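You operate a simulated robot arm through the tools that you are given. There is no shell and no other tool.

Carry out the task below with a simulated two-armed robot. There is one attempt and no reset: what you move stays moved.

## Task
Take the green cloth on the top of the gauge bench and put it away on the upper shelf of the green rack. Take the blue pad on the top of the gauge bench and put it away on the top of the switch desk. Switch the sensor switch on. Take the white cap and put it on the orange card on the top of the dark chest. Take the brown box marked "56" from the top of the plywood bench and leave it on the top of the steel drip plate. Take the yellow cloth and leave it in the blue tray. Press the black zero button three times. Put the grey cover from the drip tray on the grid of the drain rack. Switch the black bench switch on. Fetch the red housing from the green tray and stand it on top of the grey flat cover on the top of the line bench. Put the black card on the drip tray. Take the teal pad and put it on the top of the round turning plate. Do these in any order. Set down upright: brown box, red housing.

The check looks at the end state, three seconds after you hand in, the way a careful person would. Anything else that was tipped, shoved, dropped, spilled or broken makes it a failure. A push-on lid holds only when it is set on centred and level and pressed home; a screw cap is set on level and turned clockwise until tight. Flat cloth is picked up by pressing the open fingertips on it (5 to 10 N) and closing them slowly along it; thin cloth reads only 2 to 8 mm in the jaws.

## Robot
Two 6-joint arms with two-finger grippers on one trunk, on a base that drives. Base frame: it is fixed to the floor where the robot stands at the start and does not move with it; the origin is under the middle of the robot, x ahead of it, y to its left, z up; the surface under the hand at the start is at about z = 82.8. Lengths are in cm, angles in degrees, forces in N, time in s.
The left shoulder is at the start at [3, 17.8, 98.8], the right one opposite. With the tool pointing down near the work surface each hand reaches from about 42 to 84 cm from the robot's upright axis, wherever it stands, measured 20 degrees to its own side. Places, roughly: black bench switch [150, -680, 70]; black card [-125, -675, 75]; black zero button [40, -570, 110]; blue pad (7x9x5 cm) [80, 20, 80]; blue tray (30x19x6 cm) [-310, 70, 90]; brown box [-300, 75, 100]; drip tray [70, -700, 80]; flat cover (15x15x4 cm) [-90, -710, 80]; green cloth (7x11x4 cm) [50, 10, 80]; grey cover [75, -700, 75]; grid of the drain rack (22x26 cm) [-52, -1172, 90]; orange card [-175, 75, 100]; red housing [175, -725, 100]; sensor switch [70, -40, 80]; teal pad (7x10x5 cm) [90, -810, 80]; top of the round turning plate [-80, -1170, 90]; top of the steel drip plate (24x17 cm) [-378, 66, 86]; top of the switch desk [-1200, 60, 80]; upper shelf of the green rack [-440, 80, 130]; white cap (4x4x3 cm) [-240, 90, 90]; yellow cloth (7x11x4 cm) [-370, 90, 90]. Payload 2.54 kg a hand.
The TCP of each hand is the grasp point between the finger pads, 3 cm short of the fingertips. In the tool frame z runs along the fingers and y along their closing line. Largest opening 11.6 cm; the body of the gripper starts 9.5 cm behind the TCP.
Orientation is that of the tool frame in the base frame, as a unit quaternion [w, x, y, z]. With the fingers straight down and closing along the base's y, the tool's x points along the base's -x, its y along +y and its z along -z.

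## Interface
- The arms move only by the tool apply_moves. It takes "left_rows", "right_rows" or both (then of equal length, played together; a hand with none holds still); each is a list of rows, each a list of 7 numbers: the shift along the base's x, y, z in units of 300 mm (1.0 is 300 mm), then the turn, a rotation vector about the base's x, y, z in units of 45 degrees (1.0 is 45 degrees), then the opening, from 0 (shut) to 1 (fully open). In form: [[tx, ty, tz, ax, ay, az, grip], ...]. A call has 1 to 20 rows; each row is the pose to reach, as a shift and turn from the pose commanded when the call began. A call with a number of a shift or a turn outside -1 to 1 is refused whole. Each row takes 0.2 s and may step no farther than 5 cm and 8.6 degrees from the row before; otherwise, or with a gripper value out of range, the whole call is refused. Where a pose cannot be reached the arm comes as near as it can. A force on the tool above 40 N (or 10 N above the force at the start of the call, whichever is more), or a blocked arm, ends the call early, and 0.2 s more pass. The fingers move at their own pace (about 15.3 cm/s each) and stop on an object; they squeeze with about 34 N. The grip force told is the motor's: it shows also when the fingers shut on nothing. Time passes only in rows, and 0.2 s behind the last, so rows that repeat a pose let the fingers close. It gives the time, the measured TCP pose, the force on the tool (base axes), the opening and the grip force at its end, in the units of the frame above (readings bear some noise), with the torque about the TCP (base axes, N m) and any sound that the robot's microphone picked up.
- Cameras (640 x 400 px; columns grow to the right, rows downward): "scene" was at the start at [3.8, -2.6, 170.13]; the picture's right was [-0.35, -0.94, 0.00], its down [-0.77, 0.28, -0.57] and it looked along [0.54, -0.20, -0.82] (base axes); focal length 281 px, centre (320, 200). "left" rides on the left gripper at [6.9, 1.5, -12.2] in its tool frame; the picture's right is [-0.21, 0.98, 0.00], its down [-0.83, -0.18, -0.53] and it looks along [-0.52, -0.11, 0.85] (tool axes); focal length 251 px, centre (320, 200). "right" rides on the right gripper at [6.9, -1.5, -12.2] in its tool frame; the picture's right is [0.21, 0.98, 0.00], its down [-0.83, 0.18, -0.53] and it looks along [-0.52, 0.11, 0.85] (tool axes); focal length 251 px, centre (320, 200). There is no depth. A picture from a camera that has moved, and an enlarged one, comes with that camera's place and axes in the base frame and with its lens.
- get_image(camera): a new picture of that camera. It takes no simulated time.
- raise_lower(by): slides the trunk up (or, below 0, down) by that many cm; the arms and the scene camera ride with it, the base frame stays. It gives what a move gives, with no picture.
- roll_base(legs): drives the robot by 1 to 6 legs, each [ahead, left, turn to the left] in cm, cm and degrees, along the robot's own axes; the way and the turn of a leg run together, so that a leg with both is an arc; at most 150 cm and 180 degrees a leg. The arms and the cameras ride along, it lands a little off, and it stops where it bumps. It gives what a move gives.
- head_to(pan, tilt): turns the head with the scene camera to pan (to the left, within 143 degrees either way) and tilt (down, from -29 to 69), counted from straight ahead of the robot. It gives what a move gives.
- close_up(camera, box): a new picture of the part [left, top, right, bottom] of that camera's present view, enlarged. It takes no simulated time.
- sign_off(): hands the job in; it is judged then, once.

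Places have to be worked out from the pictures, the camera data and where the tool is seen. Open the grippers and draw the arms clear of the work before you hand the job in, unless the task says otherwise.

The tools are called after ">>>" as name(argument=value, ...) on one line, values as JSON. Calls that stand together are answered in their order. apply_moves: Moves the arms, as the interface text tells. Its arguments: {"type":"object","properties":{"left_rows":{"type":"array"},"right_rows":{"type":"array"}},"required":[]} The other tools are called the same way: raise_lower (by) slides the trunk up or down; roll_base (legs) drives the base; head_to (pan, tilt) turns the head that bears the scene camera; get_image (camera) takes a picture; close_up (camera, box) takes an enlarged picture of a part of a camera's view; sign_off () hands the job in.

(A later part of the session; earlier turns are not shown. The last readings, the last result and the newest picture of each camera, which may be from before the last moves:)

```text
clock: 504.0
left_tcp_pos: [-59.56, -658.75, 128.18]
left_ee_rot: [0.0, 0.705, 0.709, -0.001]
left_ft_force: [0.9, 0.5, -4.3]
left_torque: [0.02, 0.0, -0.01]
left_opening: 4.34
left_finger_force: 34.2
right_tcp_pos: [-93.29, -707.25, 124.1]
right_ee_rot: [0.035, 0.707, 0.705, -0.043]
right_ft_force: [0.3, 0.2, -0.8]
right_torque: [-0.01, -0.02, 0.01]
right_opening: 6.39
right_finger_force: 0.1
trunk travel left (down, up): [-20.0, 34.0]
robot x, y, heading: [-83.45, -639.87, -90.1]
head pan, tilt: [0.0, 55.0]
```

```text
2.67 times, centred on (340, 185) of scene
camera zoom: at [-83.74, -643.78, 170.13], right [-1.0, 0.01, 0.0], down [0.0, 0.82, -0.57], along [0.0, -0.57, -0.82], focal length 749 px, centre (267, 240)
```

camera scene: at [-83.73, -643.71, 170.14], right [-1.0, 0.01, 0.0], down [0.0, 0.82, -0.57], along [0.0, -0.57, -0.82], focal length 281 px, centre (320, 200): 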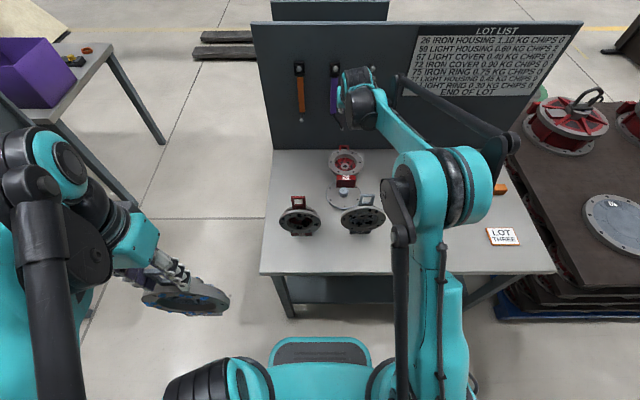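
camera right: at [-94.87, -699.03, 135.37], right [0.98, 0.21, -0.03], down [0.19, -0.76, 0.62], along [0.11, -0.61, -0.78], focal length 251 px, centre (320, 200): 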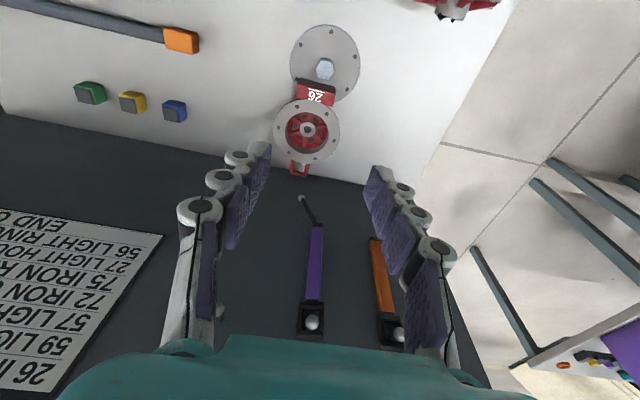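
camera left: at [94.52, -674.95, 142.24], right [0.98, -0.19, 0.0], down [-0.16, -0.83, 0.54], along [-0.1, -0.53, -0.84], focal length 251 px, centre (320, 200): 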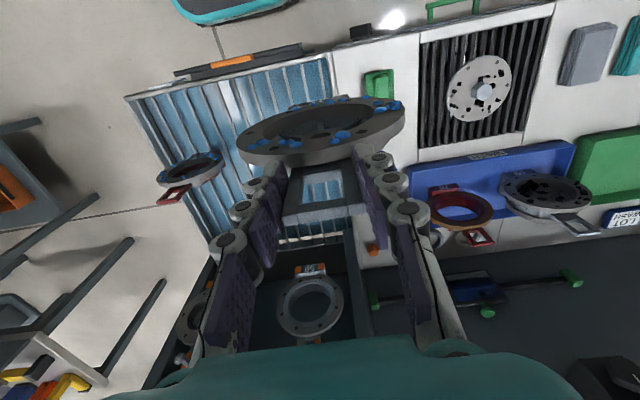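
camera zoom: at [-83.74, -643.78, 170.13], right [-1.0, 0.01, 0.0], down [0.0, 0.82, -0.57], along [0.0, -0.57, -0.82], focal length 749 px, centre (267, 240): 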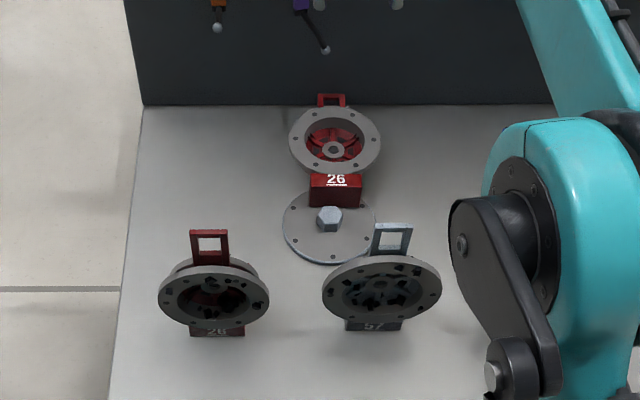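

The housing lies with its handle centre at about (-94.1, -729.6, 86). I drive 8 cm closer (the base front goes in under the bench edge, clear of the lower shelf).

>>> roll_base(legs=[[8, 0, 0]])

>>> apply_moves(right_rows=[[-0.01, -0.1, -0.08, 0, 0, 0, 0.55], [-0.02, -0.2, -0.18, 0, 0, 0, 0.55], [-0.027, -0.3, -0.3, 0, 0, 0, 0.55], [-0.027, -0.38, -0.43, 0, 0, 0, 0.55], [-0.027, -0.44, -0.56, 0, 0, 0, 0.55], [-0.027, -0.47, -0.7, 0, 0, 0, 0.55], [-0.027, -0.47, -0.83, 0, 0, 0, 0.55], [-0.027, -0.47, -0.96, 0, 0, 0, 0.55]])

>>> get_image(camera="right")

```text
clock: 505.1
left_tcp_pos: [-59.47, -666.84, 128.13]
left_ee_rot: [-0.001, 0.705, 0.709, 0.001]
left_ft_force: [0.3, -0.8, -4.3]
left_torque: [0.06, 0.01, 0.02]
left_opening: 4.31
left_finger_force: 34.0
right_tcp_pos: [-93.41, -715.4, 124.05]
right_ee_rot: [0.035, 0.707, 0.705, -0.043]
right_ft_force: [0.1, -0.5, -0.3]
right_torque: [0.05, 0.04, -0.04]
right_opening: 6.36
right_finger_force: 0.0
trunk travel left (down, up): [-20.0, 34.0]
robot x, y, heading: [-83.94, -647.75, -90.4]
head pan, tilt: [0.0, 55.0]
```

```text
clock: 506.9
left_tcp_pos: [-59.62, -666.71, 127.97]
left_ee_rot: [0.0, 0.705, 0.709, 0.0]
left_ft_force: [0.5, 0.5, -4.3]
left_torque: [0.02, 0.02, 0.03]
left_opening: 4.29
left_finger_force: 33.7
right_tcp_pos: [-94.08, -729.71, 95.12]
right_ee_rot: [0.036, 0.707, 0.705, -0.043]
right_ft_force: [0.3, -0.4, -0.2]
right_torque: [0.01, -0.01, 0.01]
right_opening: 6.36
right_finger_force: 0.2
right hand out of reach, approached as far as the arm can: row 7
trunk travel left (down, up): [-20.0, 34.0]
robot x, y, heading: [-83.61, -647.28, -90.4]
head pan, tilt: [0.0, 55.0]
```

```text
taken
camera right: at [-95.62, -721.49, 106.42], right [0.98, 0.21, -0.03], down [0.19, -0.76, 0.62], along [0.1, -0.61, -0.78], focal length 251 px, centre (320, 200)
```

right: 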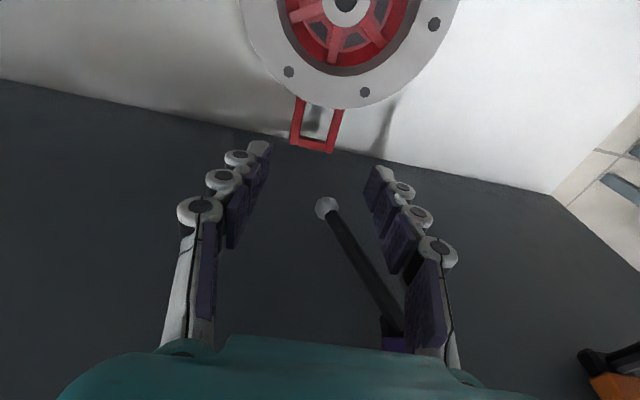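

The handle is right below, centred near x=-94.7. I lower the fingers around it.

>>> apply_moves(right_rows=[[-0.018, 0.003, -0.1, 0, 0, 0, 0.55], [-0.018, 0.003, -0.2, 0, 0, 0, 0.55], [-0.018, 0.003, -0.28, 0, 0, 0, 0.55], [-0.018, 0.003, -0.325, 0, 0, 0, 0.55]])

>>> get_image(camera="right")

```text
clock: 507.9
left_tcp_pos: [-59.53, -666.62, 127.96]
left_ee_rot: [0.0, 0.705, 0.709, 0.001]
left_ft_force: [0.1, -0.8, -3.0]
left_torque: [0.0, -0.01, 0.01]
left_opening: 4.31
left_finger_force: 33.5
right_tcp_pos: [-94.7, -729.27, 85.66]
right_ee_rot: [0.036, 0.707, 0.705, -0.044]
right_ft_force: [-0.2, 0.3, 0.9]
right_torque: [0.02, 0.01, 0.01]
right_opening: 6.39
right_finger_force: 0.0
trunk travel left (down, up): [-20.0, 34.0]
robot x, y, heading: [-83.6, -647.7, -90.3]
head pan, tilt: [0.0, 55.0]
```

```text
taken
camera right: at [-96.22, -721.03, 96.87], right [0.98, 0.21, -0.03], down [0.19, -0.76, 0.62], along [0.11, -0.61, -0.78], focal length 251 px, centre (320, 200)
```

right: 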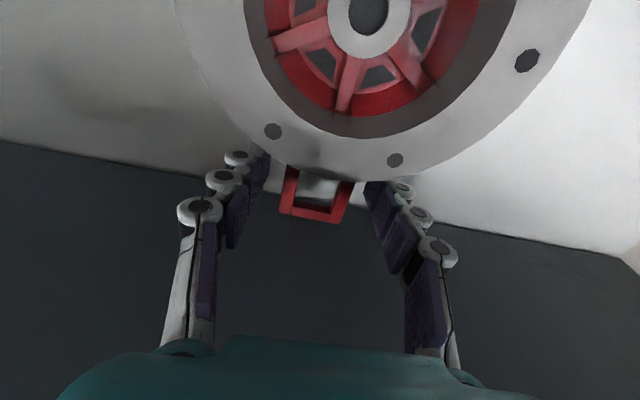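

The loop is at the grasp point. I close on it.

>>> apply_moves(right_rows=[[0, 0, 0, 0, 0, 0, 0.47], [0, 0, 0, 0, 0, 0, 0.4], [0, 0, 0, 0, 0, 0, 0.33], [0, 0, 0, 0, 0, 0, 0.2], [0, 0, 0, 0, 0, 0, 0.2]])

>>> get_image(camera="right")

```text
clock: 509.1
left_tcp_pos: [-59.44, -666.69, 128.02]
left_ee_rot: [0.0, 0.705, 0.709, 0.0]
left_ft_force: [0.7, 0.4, -3.8]
left_torque: [0.02, -0.01, -0.01]
left_opening: 4.34
left_finger_force: 34.3
right_tcp_pos: [-94.55, -729.23, 85.62]
right_ee_rot: [0.036, 0.706, 0.706, -0.044]
right_ft_force: [4.2, 0.8, -0.4]
right_torque: [0.04, -0.25, -0.35]
right_opening: 4.33
right_finger_force: 33.7
trunk travel left (down, up): [-20.0, 34.0]
robot x, y, heading: [-83.75, -647.57, -90.4]
head pan, tilt: [0.0, 55.0]
```

```text
taken
camera right: at [-96.16, -721.04, 96.88], right [0.98, 0.21, -0.03], down [0.19, -0.76, 0.62], along [0.11, -0.61, -0.78], focal length 251 px, centre (320, 200)
```

right: 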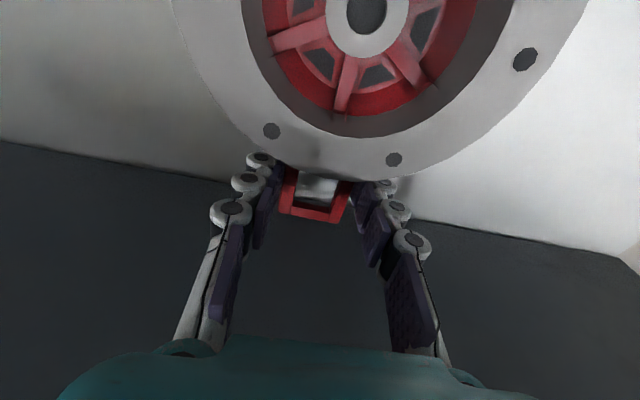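

The handle is firmly held almost square. Now I turn hand and housing together about the base edge: first 40°, following the arc.

>>> apply_moves(right_rows=[[0, 0.02, 0.084, -0.178, 0, 0, 0.2], [0, 0.051, 0.165, -0.356, 0, 0, 0.2], [0, 0.094, 0.241, -0.533, 0, 0, 0.2], [0, 0.146, 0.31, -0.711, 0, 0, 0.2], [0, 0.208, 0.371, -0.889, 0, 0, 0.2]])

>>> get_image(camera="right")

>>> close_up(camera="scene", box=[250, 80, 430, 230])

```text
clock: 510.3
left_tcp_pos: [-59.52, -666.63, 128.06]
left_ee_rot: [0.0, 0.706, 0.709, 0.001]
left_ft_force: [-0.3, -0.2, -3.6]
left_torque: [0.0, 0.0, 0.01]
left_opening: 4.3
left_finger_force: 33.8
right_tcp_pos: [-94.84, -723.02, 96.44]
right_ee_rot: [0.275, 0.652, 0.648, -0.282]
right_ft_force: [0.1, -0.3, -10.5]
right_torque: [-0.59, 0.01, -0.03]
right_opening: 4.31
right_finger_force: 34.2
trunk travel left (down, up): [-20.0, 34.0]
robot x, y, heading: [-83.86, -647.68, -90.4]
head pan, tilt: [0.0, 55.0]
```

```text
taken
camera right: at [-96.29, -709.47, 99.8], right [0.98, 0.14, -0.16], down [0.19, -0.18, 0.97], along [0.11, -0.97, -0.21], focal length 251 px, centre (320, 200)
```

right: 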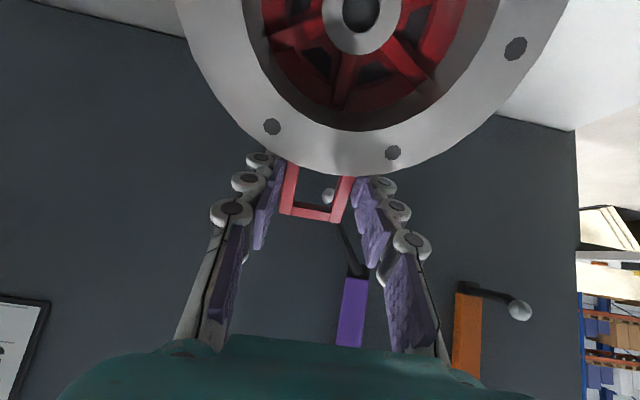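

```text
2.67 times, centred on (340, 155) of scene
camera zoom: at [-83.81, -651.73, 170.13], right [-1.0, 0.01, 0.0], down [0.01, 0.82, -0.57], along [0.0, -0.57, -0.82], focal length 749 px, centre (267, 320)
```

zoom: 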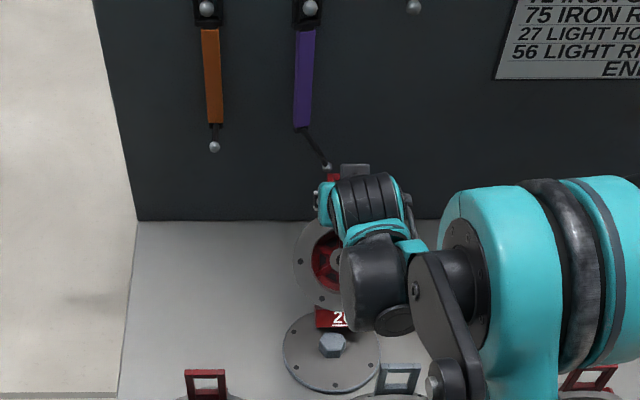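

Hand and housing moved together; the hand carries the full weight without slipping (torque 0.59, falling as it comes upright). I lift it clear while turning 24° further.

>>> apply_moves(right_rows=[[0, 0.02, 0.117, -0.133, 0, 0, 0.2], [0, 0.04, 0.235, -0.267, 0, 0, 0.2], [0, 0.06, 0.36, -0.4, 0, 0, 0.2], [0, 0.08, 0.49, -0.533, 0, 0, 0.2], [0, 0.1, 0.62, -0.533, 0, 0, 0.2], [0, 0.12, 0.75, -0.533, 0, 0, 0.2], [0, 0.14, 0.88, -0.533, 0, 0, 0.2], [0, 0.16, 0.98, -0.533, 0, 0, 0.2]])

>>> get_image(camera="scene")

>>> get_image(camera="right")

```text
clock: 512.1
left_tcp_pos: [-59.6, -666.59, 128.1]
left_ee_rot: [-0.001, 0.705, 0.709, 0.0]
left_ft_force: [-0.2, 1.0, -4.2]
left_torque: [0.01, 0.0, 0.02]
left_opening: 4.32
left_finger_force: 33.7
right_tcp_pos: [-94.59, -718.05, 126.17]
right_ee_rot: [0.405, 0.581, 0.576, -0.41]
right_ft_force: [0.2, 0.3, -10.3]
right_torque: [-0.19, -0.03, 0.0]
right_opening: 4.27
right_finger_force: 34.1
trunk travel left (down, up): [-20.0, 34.0]
robot x, y, heading: [-83.85, -647.32, -90.4]
head pan, tilt: [0.0, 55.0]
```

```text
taken
camera scene: at [-83.8, -651.72, 170.13], right [-1.0, 0.01, 0.0], down [0.01, 0.82, -0.57], along [0.0, -0.57, -0.82], focal length 281 px, centre (320, 200)
```

scene: 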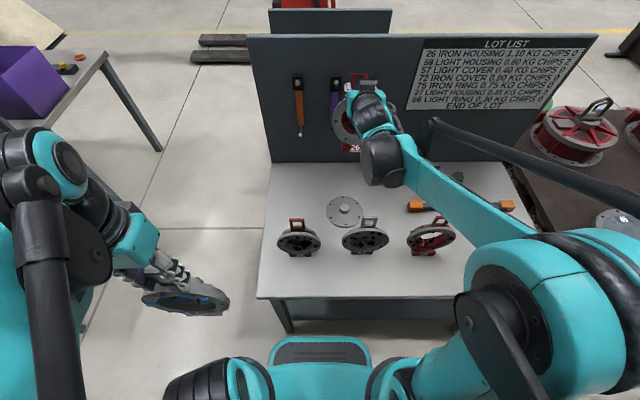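

```text
taken
camera right: at [-96.13, -704.2, 123.63], right [0.98, 0.06, -0.2], down [0.19, 0.22, 0.96], along [0.1, -0.97, 0.21], focal length 251 px, centre (320, 200)
```

right: 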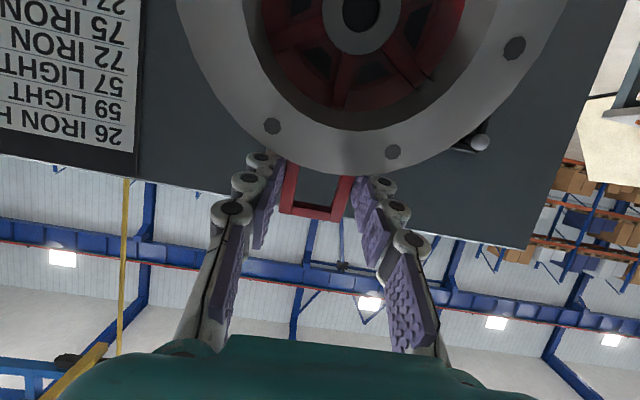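

The housing is held rigidly, now only about 18° from upright (torque −0.19). I raise the trunk 10 cm for clearance and back the base off before finishing the turn.

>>> raise_lower(by=10)

>>> roll_base(legs=[[-32, 0, 0]])

>>> apply_moves(right_rows=[[0, 0, 0, -0.13, 0, 0, 0.2], [0, 0, 0, -0.26, 0, 0, 0.2], [0, 0, 0, -0.39, 0, 0, 0.2], [0, 0, 0, -0.42, 0, 0, 0.2], [0, 0, 0, -0.42, 0, 0, 0.2]])

>>> get_image(camera="scene")

```text
clock: 513.4
left_tcp_pos: [-59.6, -666.68, 137.96]
left_ee_rot: [0.001, 0.705, 0.709, 0.001]
left_ft_force: [-0.1, -0.8, -3.4]
left_torque: [0.02, 0.01, -0.03]
left_opening: 4.3
left_finger_force: 34.0
right_tcp_pos: [-94.57, -718.05, 135.95]
right_ee_rot: [0.404, 0.581, 0.576, -0.409]
right_ft_force: [0.6, 0.6, -11.5]
right_torque: [-0.22, 0.0, 0.0]
right_opening: 4.3
right_finger_force: 34.1
trunk travel left (down, up): [-30.0, 24.0]
robot x, y, heading: [-83.81, -647.53, -90.9]
head pan, tilt: [0.0, 55.0]
```

```text
clock: 515.5
left_tcp_pos: [-59.45, -634.85, 138.0]
left_ee_rot: [0.001, 0.706, 0.708, 0.001]
left_ft_force: [-0.6, 0.9, -3.7]
left_torque: [0.04, 0.0, 0.02]
left_opening: 4.34
left_finger_force: 33.9
right_tcp_pos: [-94.58, -686.19, 136.07]
right_ee_rot: [0.404, 0.581, 0.576, -0.409]
right_ft_force: [0.7, -0.2, -11.2]
right_torque: [-0.23, -0.03, 0.0]
right_opening: 4.31
right_finger_force: 34.1
trunk travel left (down, up): [-30.0, 24.0]
robot x, y, heading: [-84.13, -615.64, -90.5]
head pan, tilt: [0.0, 55.0]
```

```text
clock: 516.8
left_tcp_pos: [-59.39, -634.92, 138.09]
left_ee_rot: [0.002, 0.706, 0.709, 0.001]
left_ft_force: [0.5, 0.2, -3.9]
left_torque: [0.05, -0.01, 0.0]
left_opening: 4.32
left_finger_force: 34.1
right_tcp_pos: [-94.44, -686.06, 136.13]
right_ee_rot: [0.495, 0.506, 0.501, -0.498]
right_ft_force: [-0.4, 0.0, -11.1]
right_torque: [0.14, 0.0, -0.01]
right_opening: 4.3
right_finger_force: 33.9
trunk travel left (down, up): [-30.0, 24.0]
robot x, y, heading: [-83.27, -615.49, -90.3]
head pan, tilt: [0.0, 55.0]
```

```text
taken
camera scene: at [-83.61, -619.96, 180.13], right [-1.0, 0.01, 0.0], down [0.01, 0.82, -0.57], along [0.0, -0.57, -0.82], focal length 281 px, centre (320, 200)
```

scene: 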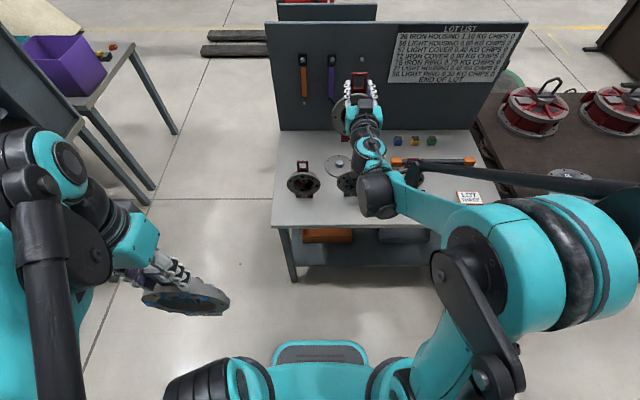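

The torque reads +0.14 again, the same as when it hung upright, so the housing is now upright in a horizontal hand. I will set it down on the free front strip of the bench (around (-88, -681.5)) and regrip it from above. First I lower part way.

>>> apply_moves(right_rows=[[0.07, 0.05, -0.05, 0, 0, 0, 0.2], [0.14, 0.1, -0.12, 0, 0, 0, 0.2], [0.2, 0.14, -0.22, 0, 0, 0, 0.2], [0.21, 0.15, -0.34, 0, 0, 0, 0.2], [0.21, 0.15, -0.46, 0, 0, 0, 0.2], [0.21, 0.15, -0.58, 0, 0, 0, 0.2], [0.21, 0.15, -0.7, 0, 0, 0, 0.2], [0.21, 0.15, -0.82, 0, 0, 0, 0.2], [0.21, 0.15, -0.9, 0, 0, 0, 0.2]])

>>> get_image(camera="scene")

>>> close_up(camera="scene", box=[260, 130, 420, 250])

```text
clock: 518.8
left_tcp_pos: [-59.3, -634.91, 138.07]
left_ee_rot: [0.0, 0.705, 0.709, 0.001]
left_ft_force: [0.6, -0.3, -4.7]
left_torque: [0.02, 0.02, 0.0]
left_opening: 4.3
left_finger_force: 33.9
right_tcp_pos: [-85.91, -687.1, 112.76]
right_ee_rot: [0.493, 0.507, 0.5, -0.499]
right_ft_force: [0.5, -0.2, -10.1]
right_torque: [0.14, -0.02, -0.03]
right_opening: 4.35
right_finger_force: 34.0
right hand out of reach, approached as far as the arm can: row 6, 7, 8, 9
trunk travel left (down, up): [-30.0, 24.0]
robot x, y, heading: [-83.76, -615.34, -90.5]
head pan, tilt: [0.0, 55.0]
```

```text
taken
camera scene: at [-83.49, -620.06, 180.12], right [-1.0, 0.01, 0.0], down [0.01, 0.82, -0.57], along [0.0, -0.57, -0.82], focal length 281 px, centre (320, 200)
```

scene: 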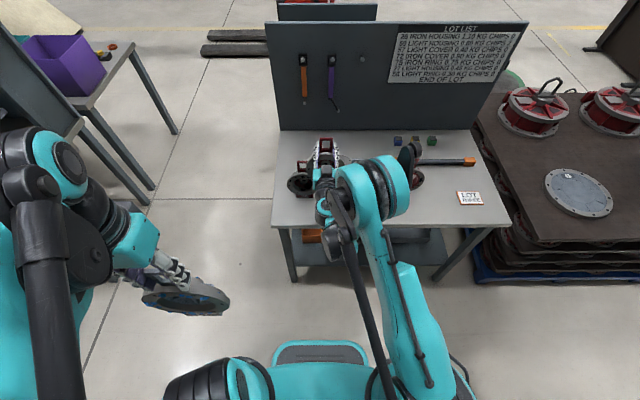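

```text
3.33 times, centred on (340, 190) of scene
camera zoom: at [-83.49, -620.06, 180.12], right [-1.0, 0.01, 0.0], down [0.01, 0.82, -0.57], along [0.0, -0.57, -0.82], focal length 936 px, centre (253, 233)
```

zoom: 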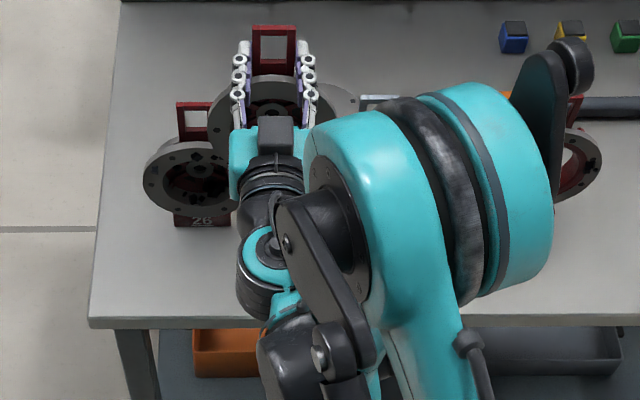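

Too close to the body for a horizontal hand there. There is a freer spot to the west, around (-135, -694), where the black card stood. I raise the housing again and strafe right 40 cm.

>>> apply_moves(right_rows=[[0, 0.0, 0.1, 0, 0, 0, 0.2], [-0.05, 0.0, 0.25, 0, 0, 0, 0.2], [-0.1, -0.02, 0.4, 0, 0, 0, 0.2], [-0.15, -0.04, 0.55, 0, 0, 0, 0.2], [-0.2, -0.06, 0.7, 0, 0, 0, 0.2], [-0.25, -0.08, 0.8, 0, 0, 0, 0.2]])

```text
clock: 520.1
left_tcp_pos: [-59.44, -634.93, 138.05]
left_ee_rot: [0.001, 0.706, 0.708, 0.001]
left_ft_force: [-0.2, 0.2, -4.8]
left_torque: [0.02, -0.01, -0.01]
left_opening: 4.33
left_finger_force: 33.8
right_tcp_pos: [-94.14, -689.65, 136.94]
right_ee_rot: [0.494, 0.507, 0.5, -0.498]
right_ft_force: [-0.5, 0.7, -11.4]
right_torque: [0.13, 0.02, 0.0]
right_opening: 4.32
right_finger_force: 34.4
trunk travel left (down, up): [-30.0, 24.0]
robot x, y, heading: [-83.49, -615.29, -90.4]
head pan, tilt: [0.0, 55.0]
```

The housing is at z=137, above everything. I strafe right (west) 40 cm.

>>> roll_base(legs=[[0, -40, 0]])

>>> get_image(camera="scene")

>>> close_up(camera="scene", box=[260, 110, 440, 250])

```text
clock: 522.6
left_tcp_pos: [-99.46, -634.58, 138.13]
left_ee_rot: [0.001, 0.705, 0.71, 0.0]
left_ft_force: [-0.9, -0.3, -4.8]
left_torque: [0.06, -0.01, -0.05]
left_opening: 4.35
left_finger_force: 33.9
right_tcp_pos: [-133.73, -689.38, 136.92]
right_ee_rot: [0.496, 0.505, 0.501, -0.498]
right_ft_force: [-0.1, -0.7, -10.8]
right_torque: [0.17, 0.0, 0.03]
right_opening: 4.33
right_finger_force: 33.5
trunk travel left (down, up): [-30.0, 24.0]
robot x, y, heading: [-123.46, -615.73, -90.4]
head pan, tilt: [0.0, 55.0]
```

```text
taken
camera scene: at [-123.68, -619.81, 180.13], right [-1.0, 0.0, 0.0], down [0.0, 0.82, -0.57], along [0.0, -0.57, -0.82], focal length 281 px, centre (320, 200)
```

scene: 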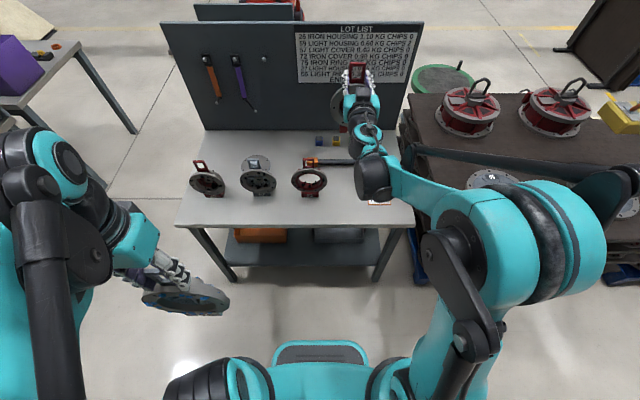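

```text
2.86 times, centred on (350, 180) of scene
camera zoom: at [-123.68, -619.81, 180.13], right [-1.0, 0.0, 0.0], down [0.0, 0.82, -0.57], along [0.0, -0.57, -0.82], focal length 802 px, centre (234, 257)
```

zoom: 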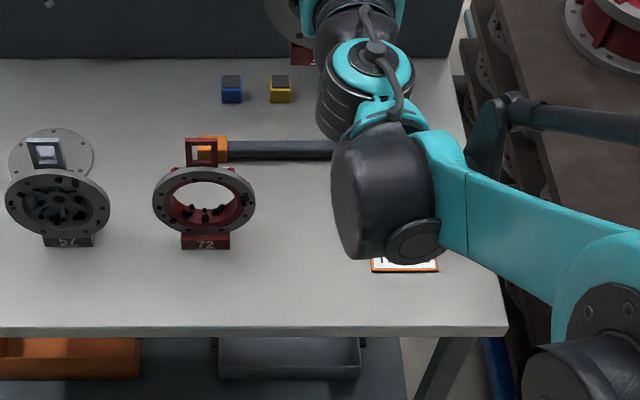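

There is a free area between the "72" ring (edge x of about -126.7) and the LOT THREE card (edge -144.3). I lower the housing there, to about z=110 first.

>>> apply_moves(right_rows=[[-0.02, -0.05, -0.1, 0, 0, 0, 0.2], [-0.04, -0.1, -0.22, 0, 0, 0, 0.2], [-0.06, -0.153, -0.34, 0, 0, 0, 0.2], [-0.06, -0.153, -0.46, 0, 0, 0, 0.2], [-0.06, -0.153, -0.58, 0, 0, 0, 0.2], [-0.06, -0.153, -0.7, 0, 0, 0, 0.2], [-0.06, -0.153, -0.8, 0, 0, 0, 0.2], [-0.06, -0.153, -0.9, 0, 0, 0, 0.2]])

>>> get_image(camera="scene")

>>> close_up(camera="scene", box=[260, 110, 440, 250])

```text
clock: 524.5
left_tcp_pos: [-99.27, -634.73, 138.02]
left_ee_rot: [0.0, 0.704, 0.711, 0.001]
left_ft_force: [-0.3, 0.3, -3.5]
left_torque: [0.06, -0.01, 0.02]
left_opening: 4.31
left_finger_force: 33.9
right_tcp_pos: [-135.79, -694.19, 109.78]
right_ee_rot: [0.495, 0.507, 0.501, -0.497]
right_ft_force: [-0.1, 0.4, -11.5]
right_torque: [0.07, 0.01, 0.01]
right_opening: 4.31
right_finger_force: 34.6
trunk travel left (down, up): [-30.0, 24.0]
robot x, y, heading: [-123.59, -615.3, -90.2]
head pan, tilt: [0.0, 55.0]
```

```text
taken
camera scene: at [-123.65, -619.97, 180.12], right [-1.0, 0.0, 0.0], down [0.0, 0.82, -0.57], along [0.0, -0.57, -0.82], focal length 281 px, centre (320, 200)
```

scene: 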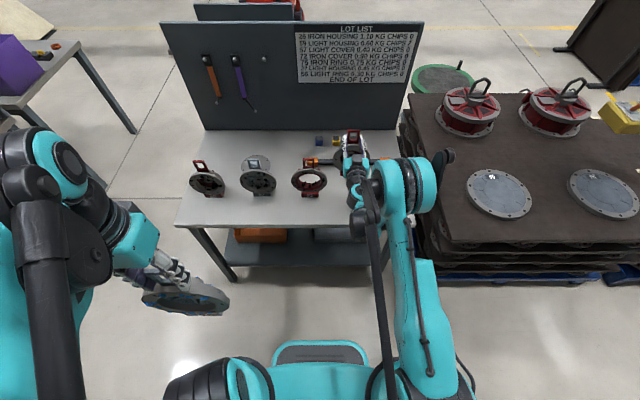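

```text
2.86 times, centred on (350, 180) of scene
camera zoom: at [-123.65, -619.97, 180.12], right [-1.0, 0.0, 0.0], down [0.0, 0.82, -0.57], along [0.0, -0.57, -0.82], focal length 802 px, centre (234, 257)
```

zoom: 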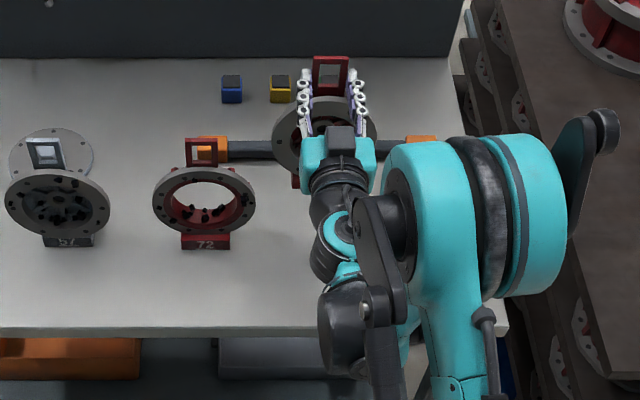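

It is within reach here. I lower further, then feel for the bench.

>>> apply_moves(right_rows=[[0, 0, -0.08, 0, 0, 0, 0.2], [0, 0, -0.16, 0, 0, 0, 0.2], [0, 0, -0.22, 0, 0, 0, 0.2], [0, 0, -0.25, 0, 0, 0, 0.2], [0, 0, -0.265, 0, 0, 0, 0.2], [0, 0, -0.28, 0, 0, 0, 0.2]])

```text
clock: 525.9
left_tcp_pos: [-99.2, -634.56, 138.0]
left_ee_rot: [0.0, 0.704, 0.71, 0.001]
left_ft_force: [-0.2, -0.4, -4.8]
left_torque: [0.0, 0.03, -0.02]
left_opening: 4.33
left_finger_force: 33.8
right_tcp_pos: [-135.35, -694.41, 101.73]
right_ee_rot: [0.495, 0.506, 0.502, -0.497]
right_ft_force: [-1.4, -0.1, -10.8]
right_torque: [0.16, 0.03, 0.01]
right_opening: 4.32
right_finger_force: 34.1
right hand out of reach, approached as far as the arm can: row 6
trunk travel left (down, up): [-30.0, 24.0]
robot x, y, heading: [-124.02, -614.86, -90.1]
head pan, tilt: [0.0, 55.0]
```

The arm is at its limit; I use the trunk for the last bit, 1 cm at a time.

>>> raise_lower(by=-1)

```text
clock: 526.4
left_tcp_pos: [-99.4, -634.65, 137.11]
left_ee_rot: [0.001, 0.704, 0.71, 0.0]
left_ft_force: [-0.9, 0.1, -3.9]
left_torque: [0.03, 0.01, -0.03]
left_opening: 4.29
left_finger_force: 34.8
right_tcp_pos: [-135.34, -694.24, 100.65]
right_ee_rot: [0.496, 0.505, 0.502, -0.497]
right_ft_force: [0.3, -0.5, -10.4]
right_torque: [0.16, 0.0, 0.0]
right_opening: 4.32
right_finger_force: 33.8
trunk travel left (down, up): [-29.0, 25.0]
robot x, y, heading: [-123.59, -615.24, -90.3]
head pan, tilt: [0.0, 55.0]
```

Still free at 100.65. I lower half a centimetre more.

>>> raise_lower(by=-0.6)

```text
clock: 527.0
left_tcp_pos: [-99.33, -634.56, 136.39]
left_ee_rot: [0.0, 0.704, 0.71, 0.0]
left_ft_force: [-0.4, 0.3, -4.8]
left_torque: [0.04, 0.01, 0.03]
left_opening: 4.36
left_finger_force: 33.8
right_tcp_pos: [-135.34, -694.3, 100.1]
right_ee_rot: [0.496, 0.505, 0.502, -0.497]
right_ft_force: [-0.5, 0.5, -10.7]
right_torque: [0.16, 0.01, 0.01]
right_opening: 4.35
right_finger_force: 33.9
trunk travel left (down, up): [-28.4, 25.6]
robot x, y, heading: [-123.77, -615.12, -90.0]
head pan, tilt: [0.0, 55.0]
```

>>> raise_lower(by=-0.5)

>>> close_up(camera="scene", box=[300, 110, 420, 220])

```text
clock: 527.5
left_tcp_pos: [-99.21, -634.66, 135.91]
left_ee_rot: [-0.001, 0.704, 0.71, 0.0]
left_ft_force: [0.9, -0.3, -3.9]
left_torque: [0.0, -0.05, 0.03]
left_opening: 4.33
left_finger_force: 33.7
right_tcp_pos: [-135.44, -694.29, 99.58]
right_ee_rot: [0.496, 0.505, 0.501, -0.498]
right_ft_force: [0.0, -0.1, -10.5]
right_torque: [0.13, 0.01, -0.04]
right_opening: 4.34
right_finger_force: 34.2
trunk travel left (down, up): [-27.9, 26.1]
robot x, y, heading: [-123.58, -615.18, -90.2]
head pan, tilt: [0.0, 55.0]
```

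```text
3.64 times, centred on (360, 165) of scene
camera zoom: at [-123.64, -619.8, 178.03], right [-1.0, 0.0, 0.0], down [0.0, 0.82, -0.57], along [0.0, -0.57, -0.82], focal length 1021 px, centre (174, 327)
```

zoom: 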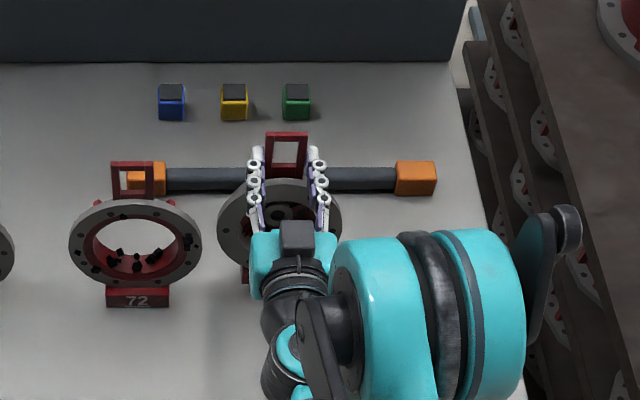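

The base is still about a centimetre above the bench. I continue lowering.

>>> raise_lower(by=-0.7)

```text
clock: 528.1
left_tcp_pos: [-99.31, -634.53, 135.26]
left_ee_rot: [0.001, 0.704, 0.711, 0.001]
left_ft_force: [-0.3, 0.0, -3.3]
left_torque: [0.03, 0.01, -0.03]
left_opening: 4.31
left_finger_force: 34.2
right_tcp_pos: [-135.49, -694.21, 98.93]
right_ee_rot: [0.496, 0.505, 0.501, -0.498]
right_ft_force: [0.2, 0.1, -10.0]
right_torque: [0.16, -0.01, -0.05]
right_opening: 4.32
right_finger_force: 34.1
trunk travel left (down, up): [-27.2, 26.8]
robot x, y, heading: [-123.62, -615.64, -90.2]
head pan, tilt: [0.0, 55.0]
```

>>> raise_lower(by=-0.6)

```text
clock: 528.6
left_tcp_pos: [-99.27, -634.56, 134.66]
left_ee_rot: [-0.001, 0.704, 0.71, 0.001]
left_ft_force: [0.8, 0.2, -3.2]
left_torque: [-0.01, -0.03, -0.01]
left_opening: 4.29
left_finger_force: 33.9
right_tcp_pos: [-135.58, -694.28, 98.37]
right_ee_rot: [0.496, 0.505, 0.501, -0.498]
right_ft_force: [-0.2, 0.8, -11.9]
right_torque: [0.14, 0.01, -0.01]
right_opening: 4.33
right_finger_force: 34.0
trunk travel left (down, up): [-26.6, 27.4]
robot x, y, heading: [-123.42, -615.39, -90.2]
head pan, tilt: [0.0, 55.0]
```

>>> raise_lower(by=-0.5)

>>> close_up(camera="scene", box=[300, 110, 420, 220])

```text
clock: 529.2
left_tcp_pos: [-99.29, -634.56, 134.14]
left_ee_rot: [0.0, 0.704, 0.71, 0.0]
left_ft_force: [-0.7, -0.3, -3.3]
left_torque: [0.03, 0.0, -0.01]
left_opening: 4.32
left_finger_force: 34.3
right_tcp_pos: [-135.33, -694.24, 97.64]
right_ee_rot: [0.496, 0.505, 0.502, -0.497]
right_ft_force: [0.2, 2.3, -5.2]
right_torque: [0.23, 0.09, -0.05]
right_opening: 4.3
right_finger_force: 33.9
trunk travel left (down, up): [-26.1, 27.9]
robot x, y, heading: [-123.74, -615.37, -90.3]
head pan, tilt: [0.0, 55.0]
```

```text
3.64 times, centred on (360, 165) of scene
camera zoom: at [-123.63, -619.73, 176.23], right [-1.0, 0.0, 0.0], down [0.0, 0.82, -0.57], along [0.0, -0.57, -0.82], focal length 1021 px, centre (174, 327)
```

zoom: 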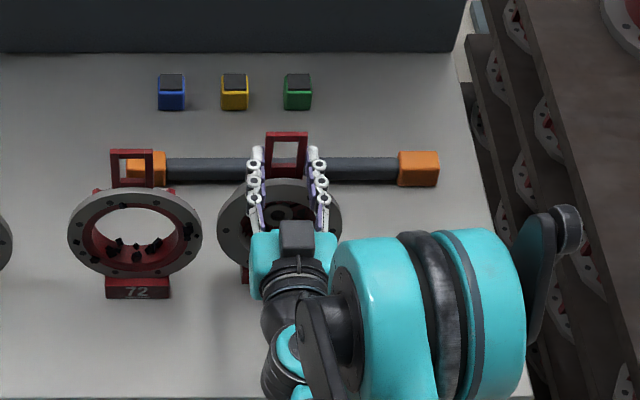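

Contact begins (weight on the hand down to 5 N). A touch more so it stands fully.

>>> raise_lower(by=-0.2)

```text
clock: 529.7
left_tcp_pos: [-99.32, -634.29, 133.92]
left_ee_rot: [0.001, 0.704, 0.71, 0.0]
left_ft_force: [0.4, -0.6, -4.8]
left_torque: [0.0, 0.04, 0.01]
left_opening: 4.29
left_finger_force: 33.9
right_tcp_pos: [-135.45, -694.05, 97.69]
right_ee_rot: [0.496, 0.505, 0.502, -0.497]
right_ft_force: [0.1, -2.4, 13.4]
right_torque: [-1.14, 0.13, 0.06]
right_opening: 4.32
right_finger_force: 34.2
trunk travel left (down, up): [-25.9, 28.1]
robot x, y, heading: [-123.41, -615.12, -90.1]
head pan, tilt: [0.0, 55.0]
```

The contact is at the base's rear edge, so it leans back slightly. I rotate the hand 3° further to level it and check the torque.

>>> apply_moves(right_rows=[[0, 0, 0.003, -0.035, 0, 0, 0.2], [0, 0, 0.006, -0.07, 0, 0, 0.2], [0, 0, 0.006, -0.07, 0, 0, 0.2]])

```text
clock: 530.5
left_tcp_pos: [-99.38, -634.52, 134.04]
left_ee_rot: [0.001, 0.704, 0.711, 0.0]
left_ft_force: [-0.3, 0.9, -4.6]
left_torque: [0.02, -0.01, 0.01]
left_opening: 4.32
left_finger_force: 33.8
right_tcp_pos: [-135.42, -694.51, 97.74]
right_ee_rot: [-0.51, -0.492, -0.488, 0.51]
right_ft_force: [0.7, 1.3, -11.4]
right_torque: [0.22, -0.02, -0.02]
right_opening: 4.3
right_finger_force: 33.3
trunk travel left (down, up): [-25.9, 28.1]
robot x, y, heading: [-123.56, -615.09, -90.4]
head pan, tilt: [0.0, 55.0]
```

>>> raise_lower(by=-0.4)

```text
clock: 531.0
left_tcp_pos: [-99.26, -634.39, 133.62]
left_ee_rot: [0.001, 0.704, 0.71, 0.0]
left_ft_force: [-1.2, -0.7, -3.9]
left_torque: [0.05, -0.01, -0.01]
left_opening: 4.35
left_finger_force: 33.9
right_tcp_pos: [-135.4, -694.4, 97.63]
right_ee_rot: [-0.51, -0.491, -0.487, 0.512]
right_ft_force: [1.1, -1.0, 6.5]
right_torque: [-0.85, 0.13, -0.02]
right_opening: 4.33
right_finger_force: 33.4
trunk travel left (down, up): [-25.5, 28.5]
robot x, y, heading: [-123.78, -615.14, -89.9]
head pan, tilt: [0.0, 55.0]
```

It still touches at the rear edge: the flange looks about 5° leaned back. I lift slightly, rotate 5° more, and lower again.

>>> raise_lower(by=0.8)

>>> apply_moves(right_rows=[[0, 0, 0, -0.06, 0, 0, 0.2], [0, 0, 0, -0.12, 0, 0, 0.2], [0, 0, 0, -0.12, 0, 0, 0.2]])

>>> close_up(camera="scene", box=[300, 110, 420, 220])

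```text
clock: 531.6
left_tcp_pos: [-99.28, -634.48, 134.24]
left_ee_rot: [0.001, 0.704, 0.71, 0.0]
left_ft_force: [-0.2, 0.4, -4.3]
left_torque: [0.04, -0.02, 0.04]
left_opening: 4.32
left_finger_force: 33.3
right_tcp_pos: [-135.38, -694.5, 98.12]
right_ee_rot: [-0.509, -0.492, -0.488, 0.511]
right_ft_force: [-0.3, 0.4, -10.8]
right_torque: [0.21, -0.05, 0.01]
right_opening: 4.32
right_finger_force: 34.1
trunk travel left (down, up): [-26.3, 27.7]
robot x, y, heading: [-123.3, -615.27, -89.9]
head pan, tilt: [0.0, 55.0]
```

```text
clock: 532.4
left_tcp_pos: [-99.17, -634.73, 134.41]
left_ee_rot: [0.0, 0.704, 0.71, 0.001]
left_ft_force: [0.9, 0.4, -3.6]
left_torque: [0.04, 0.01, 0.0]
left_opening: 4.33
left_finger_force: 33.9
right_tcp_pos: [-135.35, -694.77, 98.24]
right_ee_rot: [-0.532, -0.467, -0.464, 0.533]
right_ft_force: [-1.0, -0.3, -10.0]
right_torque: [0.33, 0.0, 0.02]
right_opening: 4.32
right_finger_force: 34.4
trunk travel left (down, up): [-26.3, 27.7]
robot x, y, heading: [-123.77, -615.33, -89.6]
head pan, tilt: [0.0, 55.0]
```

```text
3.64 times, centred on (360, 165) of scene
camera zoom: at [-123.64, -619.8, 176.43], right [-1.0, 0.0, 0.0], down [0.0, 0.82, -0.57], along [0.0, -0.57, -0.82], focal length 1021 px, centre (174, 327)
```

zoom: 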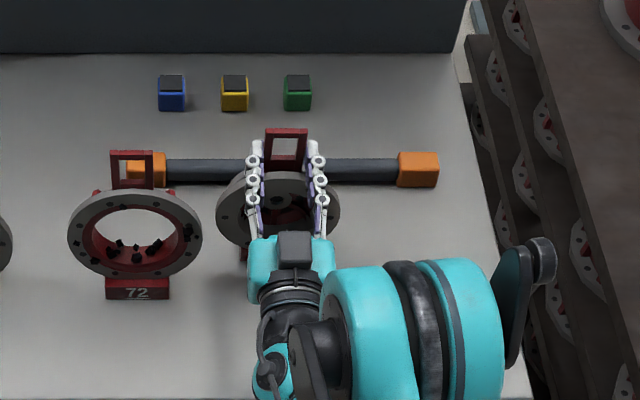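

>>> close_up(camera="scene", box=[340, 130, 400, 190])

>>> get_image(camera="right")

```text
6.67 times, centred on (370, 160) of scene
camera zoom: at [-123.64, -619.8, 176.43], right [-1.0, 0.0, 0.0], down [0.0, 0.82, -0.57], along [0.0, -0.57, -0.82], focal length 1872 px, centre (-13, 467)
```

zoom: 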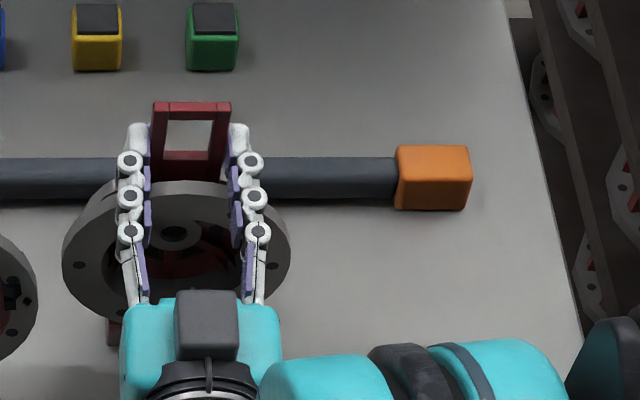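

```text
taken
camera right: at [-136.92, -683.62, 89.56], right [0.98, -0.03, -0.21], down [0.18, 0.64, 0.75], along [0.11, -0.77, 0.63], focal length 251 px, centre (320, 200)
```

right: 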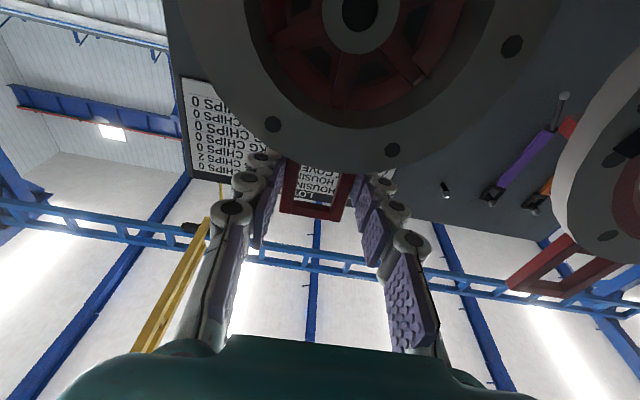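

From the flange's outline it still leans back about 5°. I rotate 5° more and then lower to contact.

>>> apply_moves(right_rows=[[0, 0, 0, -0.06, 0, 0, 0.2], [0, 0, 0, -0.115, 0, 0, 0.2], [0, 0, 0, -0.115, 0, 0, 0.2]])

>>> close_up(camera="scene", box=[340, 130, 400, 190])

```text
clock: 533.2
left_tcp_pos: [-99.33, -634.64, 134.34]
left_ee_rot: [0.001, 0.704, 0.71, 0.0]
left_ft_force: [0.4, 0.5, -3.0]
left_torque: [0.0, 0.0, -0.05]
left_opening: 4.31
left_finger_force: 34.0
right_tcp_pos: [-135.33, -694.48, 98.99]
right_ee_rot: [-0.551, -0.444, -0.439, 0.554]
right_ft_force: [0.9, -0.1, -9.9]
right_torque: [0.41, -0.01, -0.03]
right_opening: 4.31
right_finger_force: 33.8
right hand out of reach, approached as far as the arm can: row 2, 3
trunk travel left (down, up): [-26.3, 27.7]
robot x, y, heading: [-123.37, -615.04, -90.1]
head pan, tilt: [0.0, 55.0]
```

```text
6.67 times, centred on (370, 160) of scene
camera zoom: at [-123.65, -619.86, 176.43], right [-1.0, 0.0, 0.0], down [0.0, 0.82, -0.57], along [0.0, -0.57, -0.82], focal length 1872 px, centre (-13, 467)
```

zoom: 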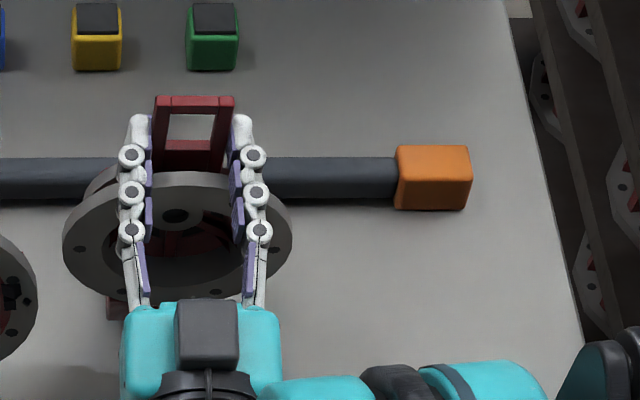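

Now it leans forward by only about 3°, near enough upright. I lower until it touches.

>>> raise_lower(by=-1)

```text
clock: 533.8
left_tcp_pos: [-99.28, -634.6, 133.31]
left_ee_rot: [0.001, 0.704, 0.71, 0.0]
left_ft_force: [-0.3, 0.2, -4.0]
left_torque: [-0.02, -0.03, 0.02]
left_opening: 4.31
left_finger_force: 33.5
right_tcp_pos: [-135.38, -694.53, 97.88]
right_ee_rot: [-0.552, -0.443, -0.44, 0.553]
right_ft_force: [-0.6, -0.1, -10.8]
right_torque: [0.41, -0.01, 0.02]
right_opening: 4.33
right_finger_force: 33.6
trunk travel left (down, up): [-25.3, 28.7]
robot x, y, heading: [-123.86, -615.01, -90.0]
head pan, tilt: [0.0, 55.0]
```

>>> raise_lower(by=-0.5)

```text
clock: 534.3
left_tcp_pos: [-99.28, -634.58, 132.83]
left_ee_rot: [0.001, 0.704, 0.711, 0.0]
left_ft_force: [0.3, 1.2, -3.8]
left_torque: [0.03, 0.02, -0.01]
left_opening: 4.33
left_finger_force: 34.0
right_tcp_pos: [-135.42, -694.43, 97.5]
right_ee_rot: [-0.552, -0.443, -0.439, 0.553]
right_ft_force: [-0.3, -0.5, -11.2]
right_torque: [0.45, 0.06, -0.01]
right_opening: 4.34
right_finger_force: 34.5
trunk travel left (down, up): [-24.8, 29.2]
robot x, y, heading: [-123.43, -615.34, -90.2]
head pan, tilt: [0.0, 55.0]
```

>>> raise_lower(by=-0.4)

```text
clock: 534.8
left_tcp_pos: [-99.27, -634.46, 132.49]
left_ee_rot: [0.0, 0.704, 0.71, -0.001]
left_ft_force: [-0.3, -0.8, -2.9]
left_torque: [0.02, 0.03, 0.01]
left_opening: 4.32
left_finger_force: 34.8
right_tcp_pos: [-135.29, -694.45, 97.28]
right_ee_rot: [-0.553, -0.441, -0.438, 0.555]
right_ft_force: [2.0, -4.8, 8.1]
right_torque: [-0.98, 0.28, 0.19]
right_opening: 4.32
right_finger_force: 34.1
trunk travel left (down, up): [-24.4, 29.6]
robot x, y, heading: [-123.51, -615.5, -89.9]
head pan, tilt: [0.0, 55.0]
```

The base now bears near its middle. I open the fingers carefully and watch.

>>> apply_moves(right_rows=[[0, 0, 0, 0, 0, 0, 0.36], [0, 0, 0, 0, 0, 0, 0.4], [0, 0, 0, 0, 0, 0, 0.48], [0, 0, 0, 0, 0, 0, 0.55], [0, 0, 0, 0, 0, 0, 0.55]])

>>> close_up(camera="scene", box=[300, 110, 420, 220])

```text
clock: 536.0
left_tcp_pos: [-99.16, -634.47, 132.47]
left_ee_rot: [0.001, 0.704, 0.71, 0.001]
left_ft_force: [0.5, 0.0, -4.4]
left_torque: [0.05, -0.03, 0.0]
left_opening: 4.31
left_finger_force: 33.7
right_tcp_pos: [-135.42, -694.41, 97.04]
right_ee_rot: [-0.552, -0.443, -0.439, 0.554]
right_ft_force: [0.6, -0.4, 1.0]
right_torque: [-0.03, -0.03, -0.01]
right_opening: 6.37
right_finger_force: 0.0
trunk travel left (down, up): [-24.4, 29.6]
robot x, y, heading: [-123.58, -615.75, -90.1]
head pan, tilt: [0.0, 55.0]
```

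```text
3.64 times, centred on (360, 165) of scene
camera zoom: at [-123.62, -619.65, 174.53], right [-1.0, 0.0, 0.0], down [0.0, 0.82, -0.57], along [0.0, -0.57, -0.82], focal length 1021 px, centre (174, 327)
```

zoom: 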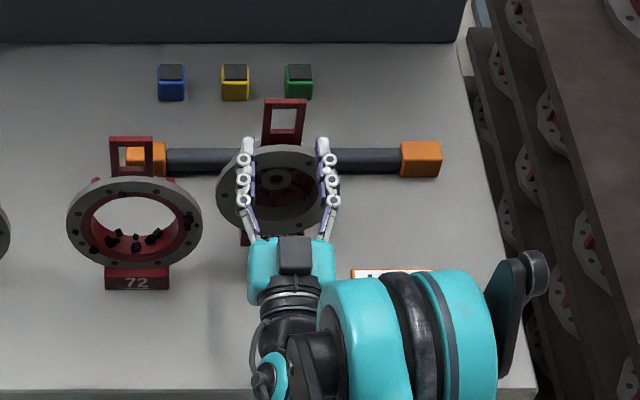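

It stands. I withdraw the hand straight back (north).

>>> apply_moves(right_rows=[[0, 0.05, 0, 0, 0, 0, 0.6], [0, 0.12, 0, 0, 0, 0, 0.6], [0, 0.2, 0, 0, 0, 0, 0.6], [0, 0.3, 0, 0, 0, 0, 0.6]])

>>> close_up(camera="scene", box=[260, 90, 440, 240])

```text
clock: 537.0
left_tcp_pos: [-99.42, -634.42, 132.54]
left_ee_rot: [0.0, 0.704, 0.711, 0.0]
left_ft_force: [-0.2, 0.2, -4.6]
left_torque: [0.02, 0.02, -0.01]
left_opening: 4.34
left_finger_force: 34.1
right_tcp_pos: [-134.45, -694.19, 97.86]
right_ee_rot: [-0.552, -0.444, -0.439, 0.553]
right_ft_force: [0.0, 0.0, 0.4]
right_torque: [-0.02, 0.0, 0.05]
right_opening: 6.95
right_finger_force: 0.1
right hand out of reach, approached as far as the arm can: row 1, 2, 3, 4
trunk travel left (down, up): [-24.4, 29.6]
robot x, y, heading: [-123.26, -615.46, -90.1]
head pan, tilt: [0.0, 55.0]
```

```text
2.67 times, centred on (350, 165) of scene
camera zoom: at [-123.67, -619.69, 174.53], right [-1.0, 0.0, 0.0], down [0.0, 0.82, -0.57], along [0.0, -0.57, -0.82], focal length 749 px, centre (240, 293)
```

zoom: 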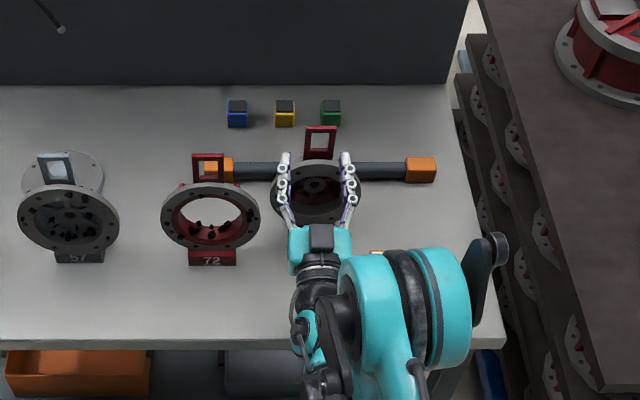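

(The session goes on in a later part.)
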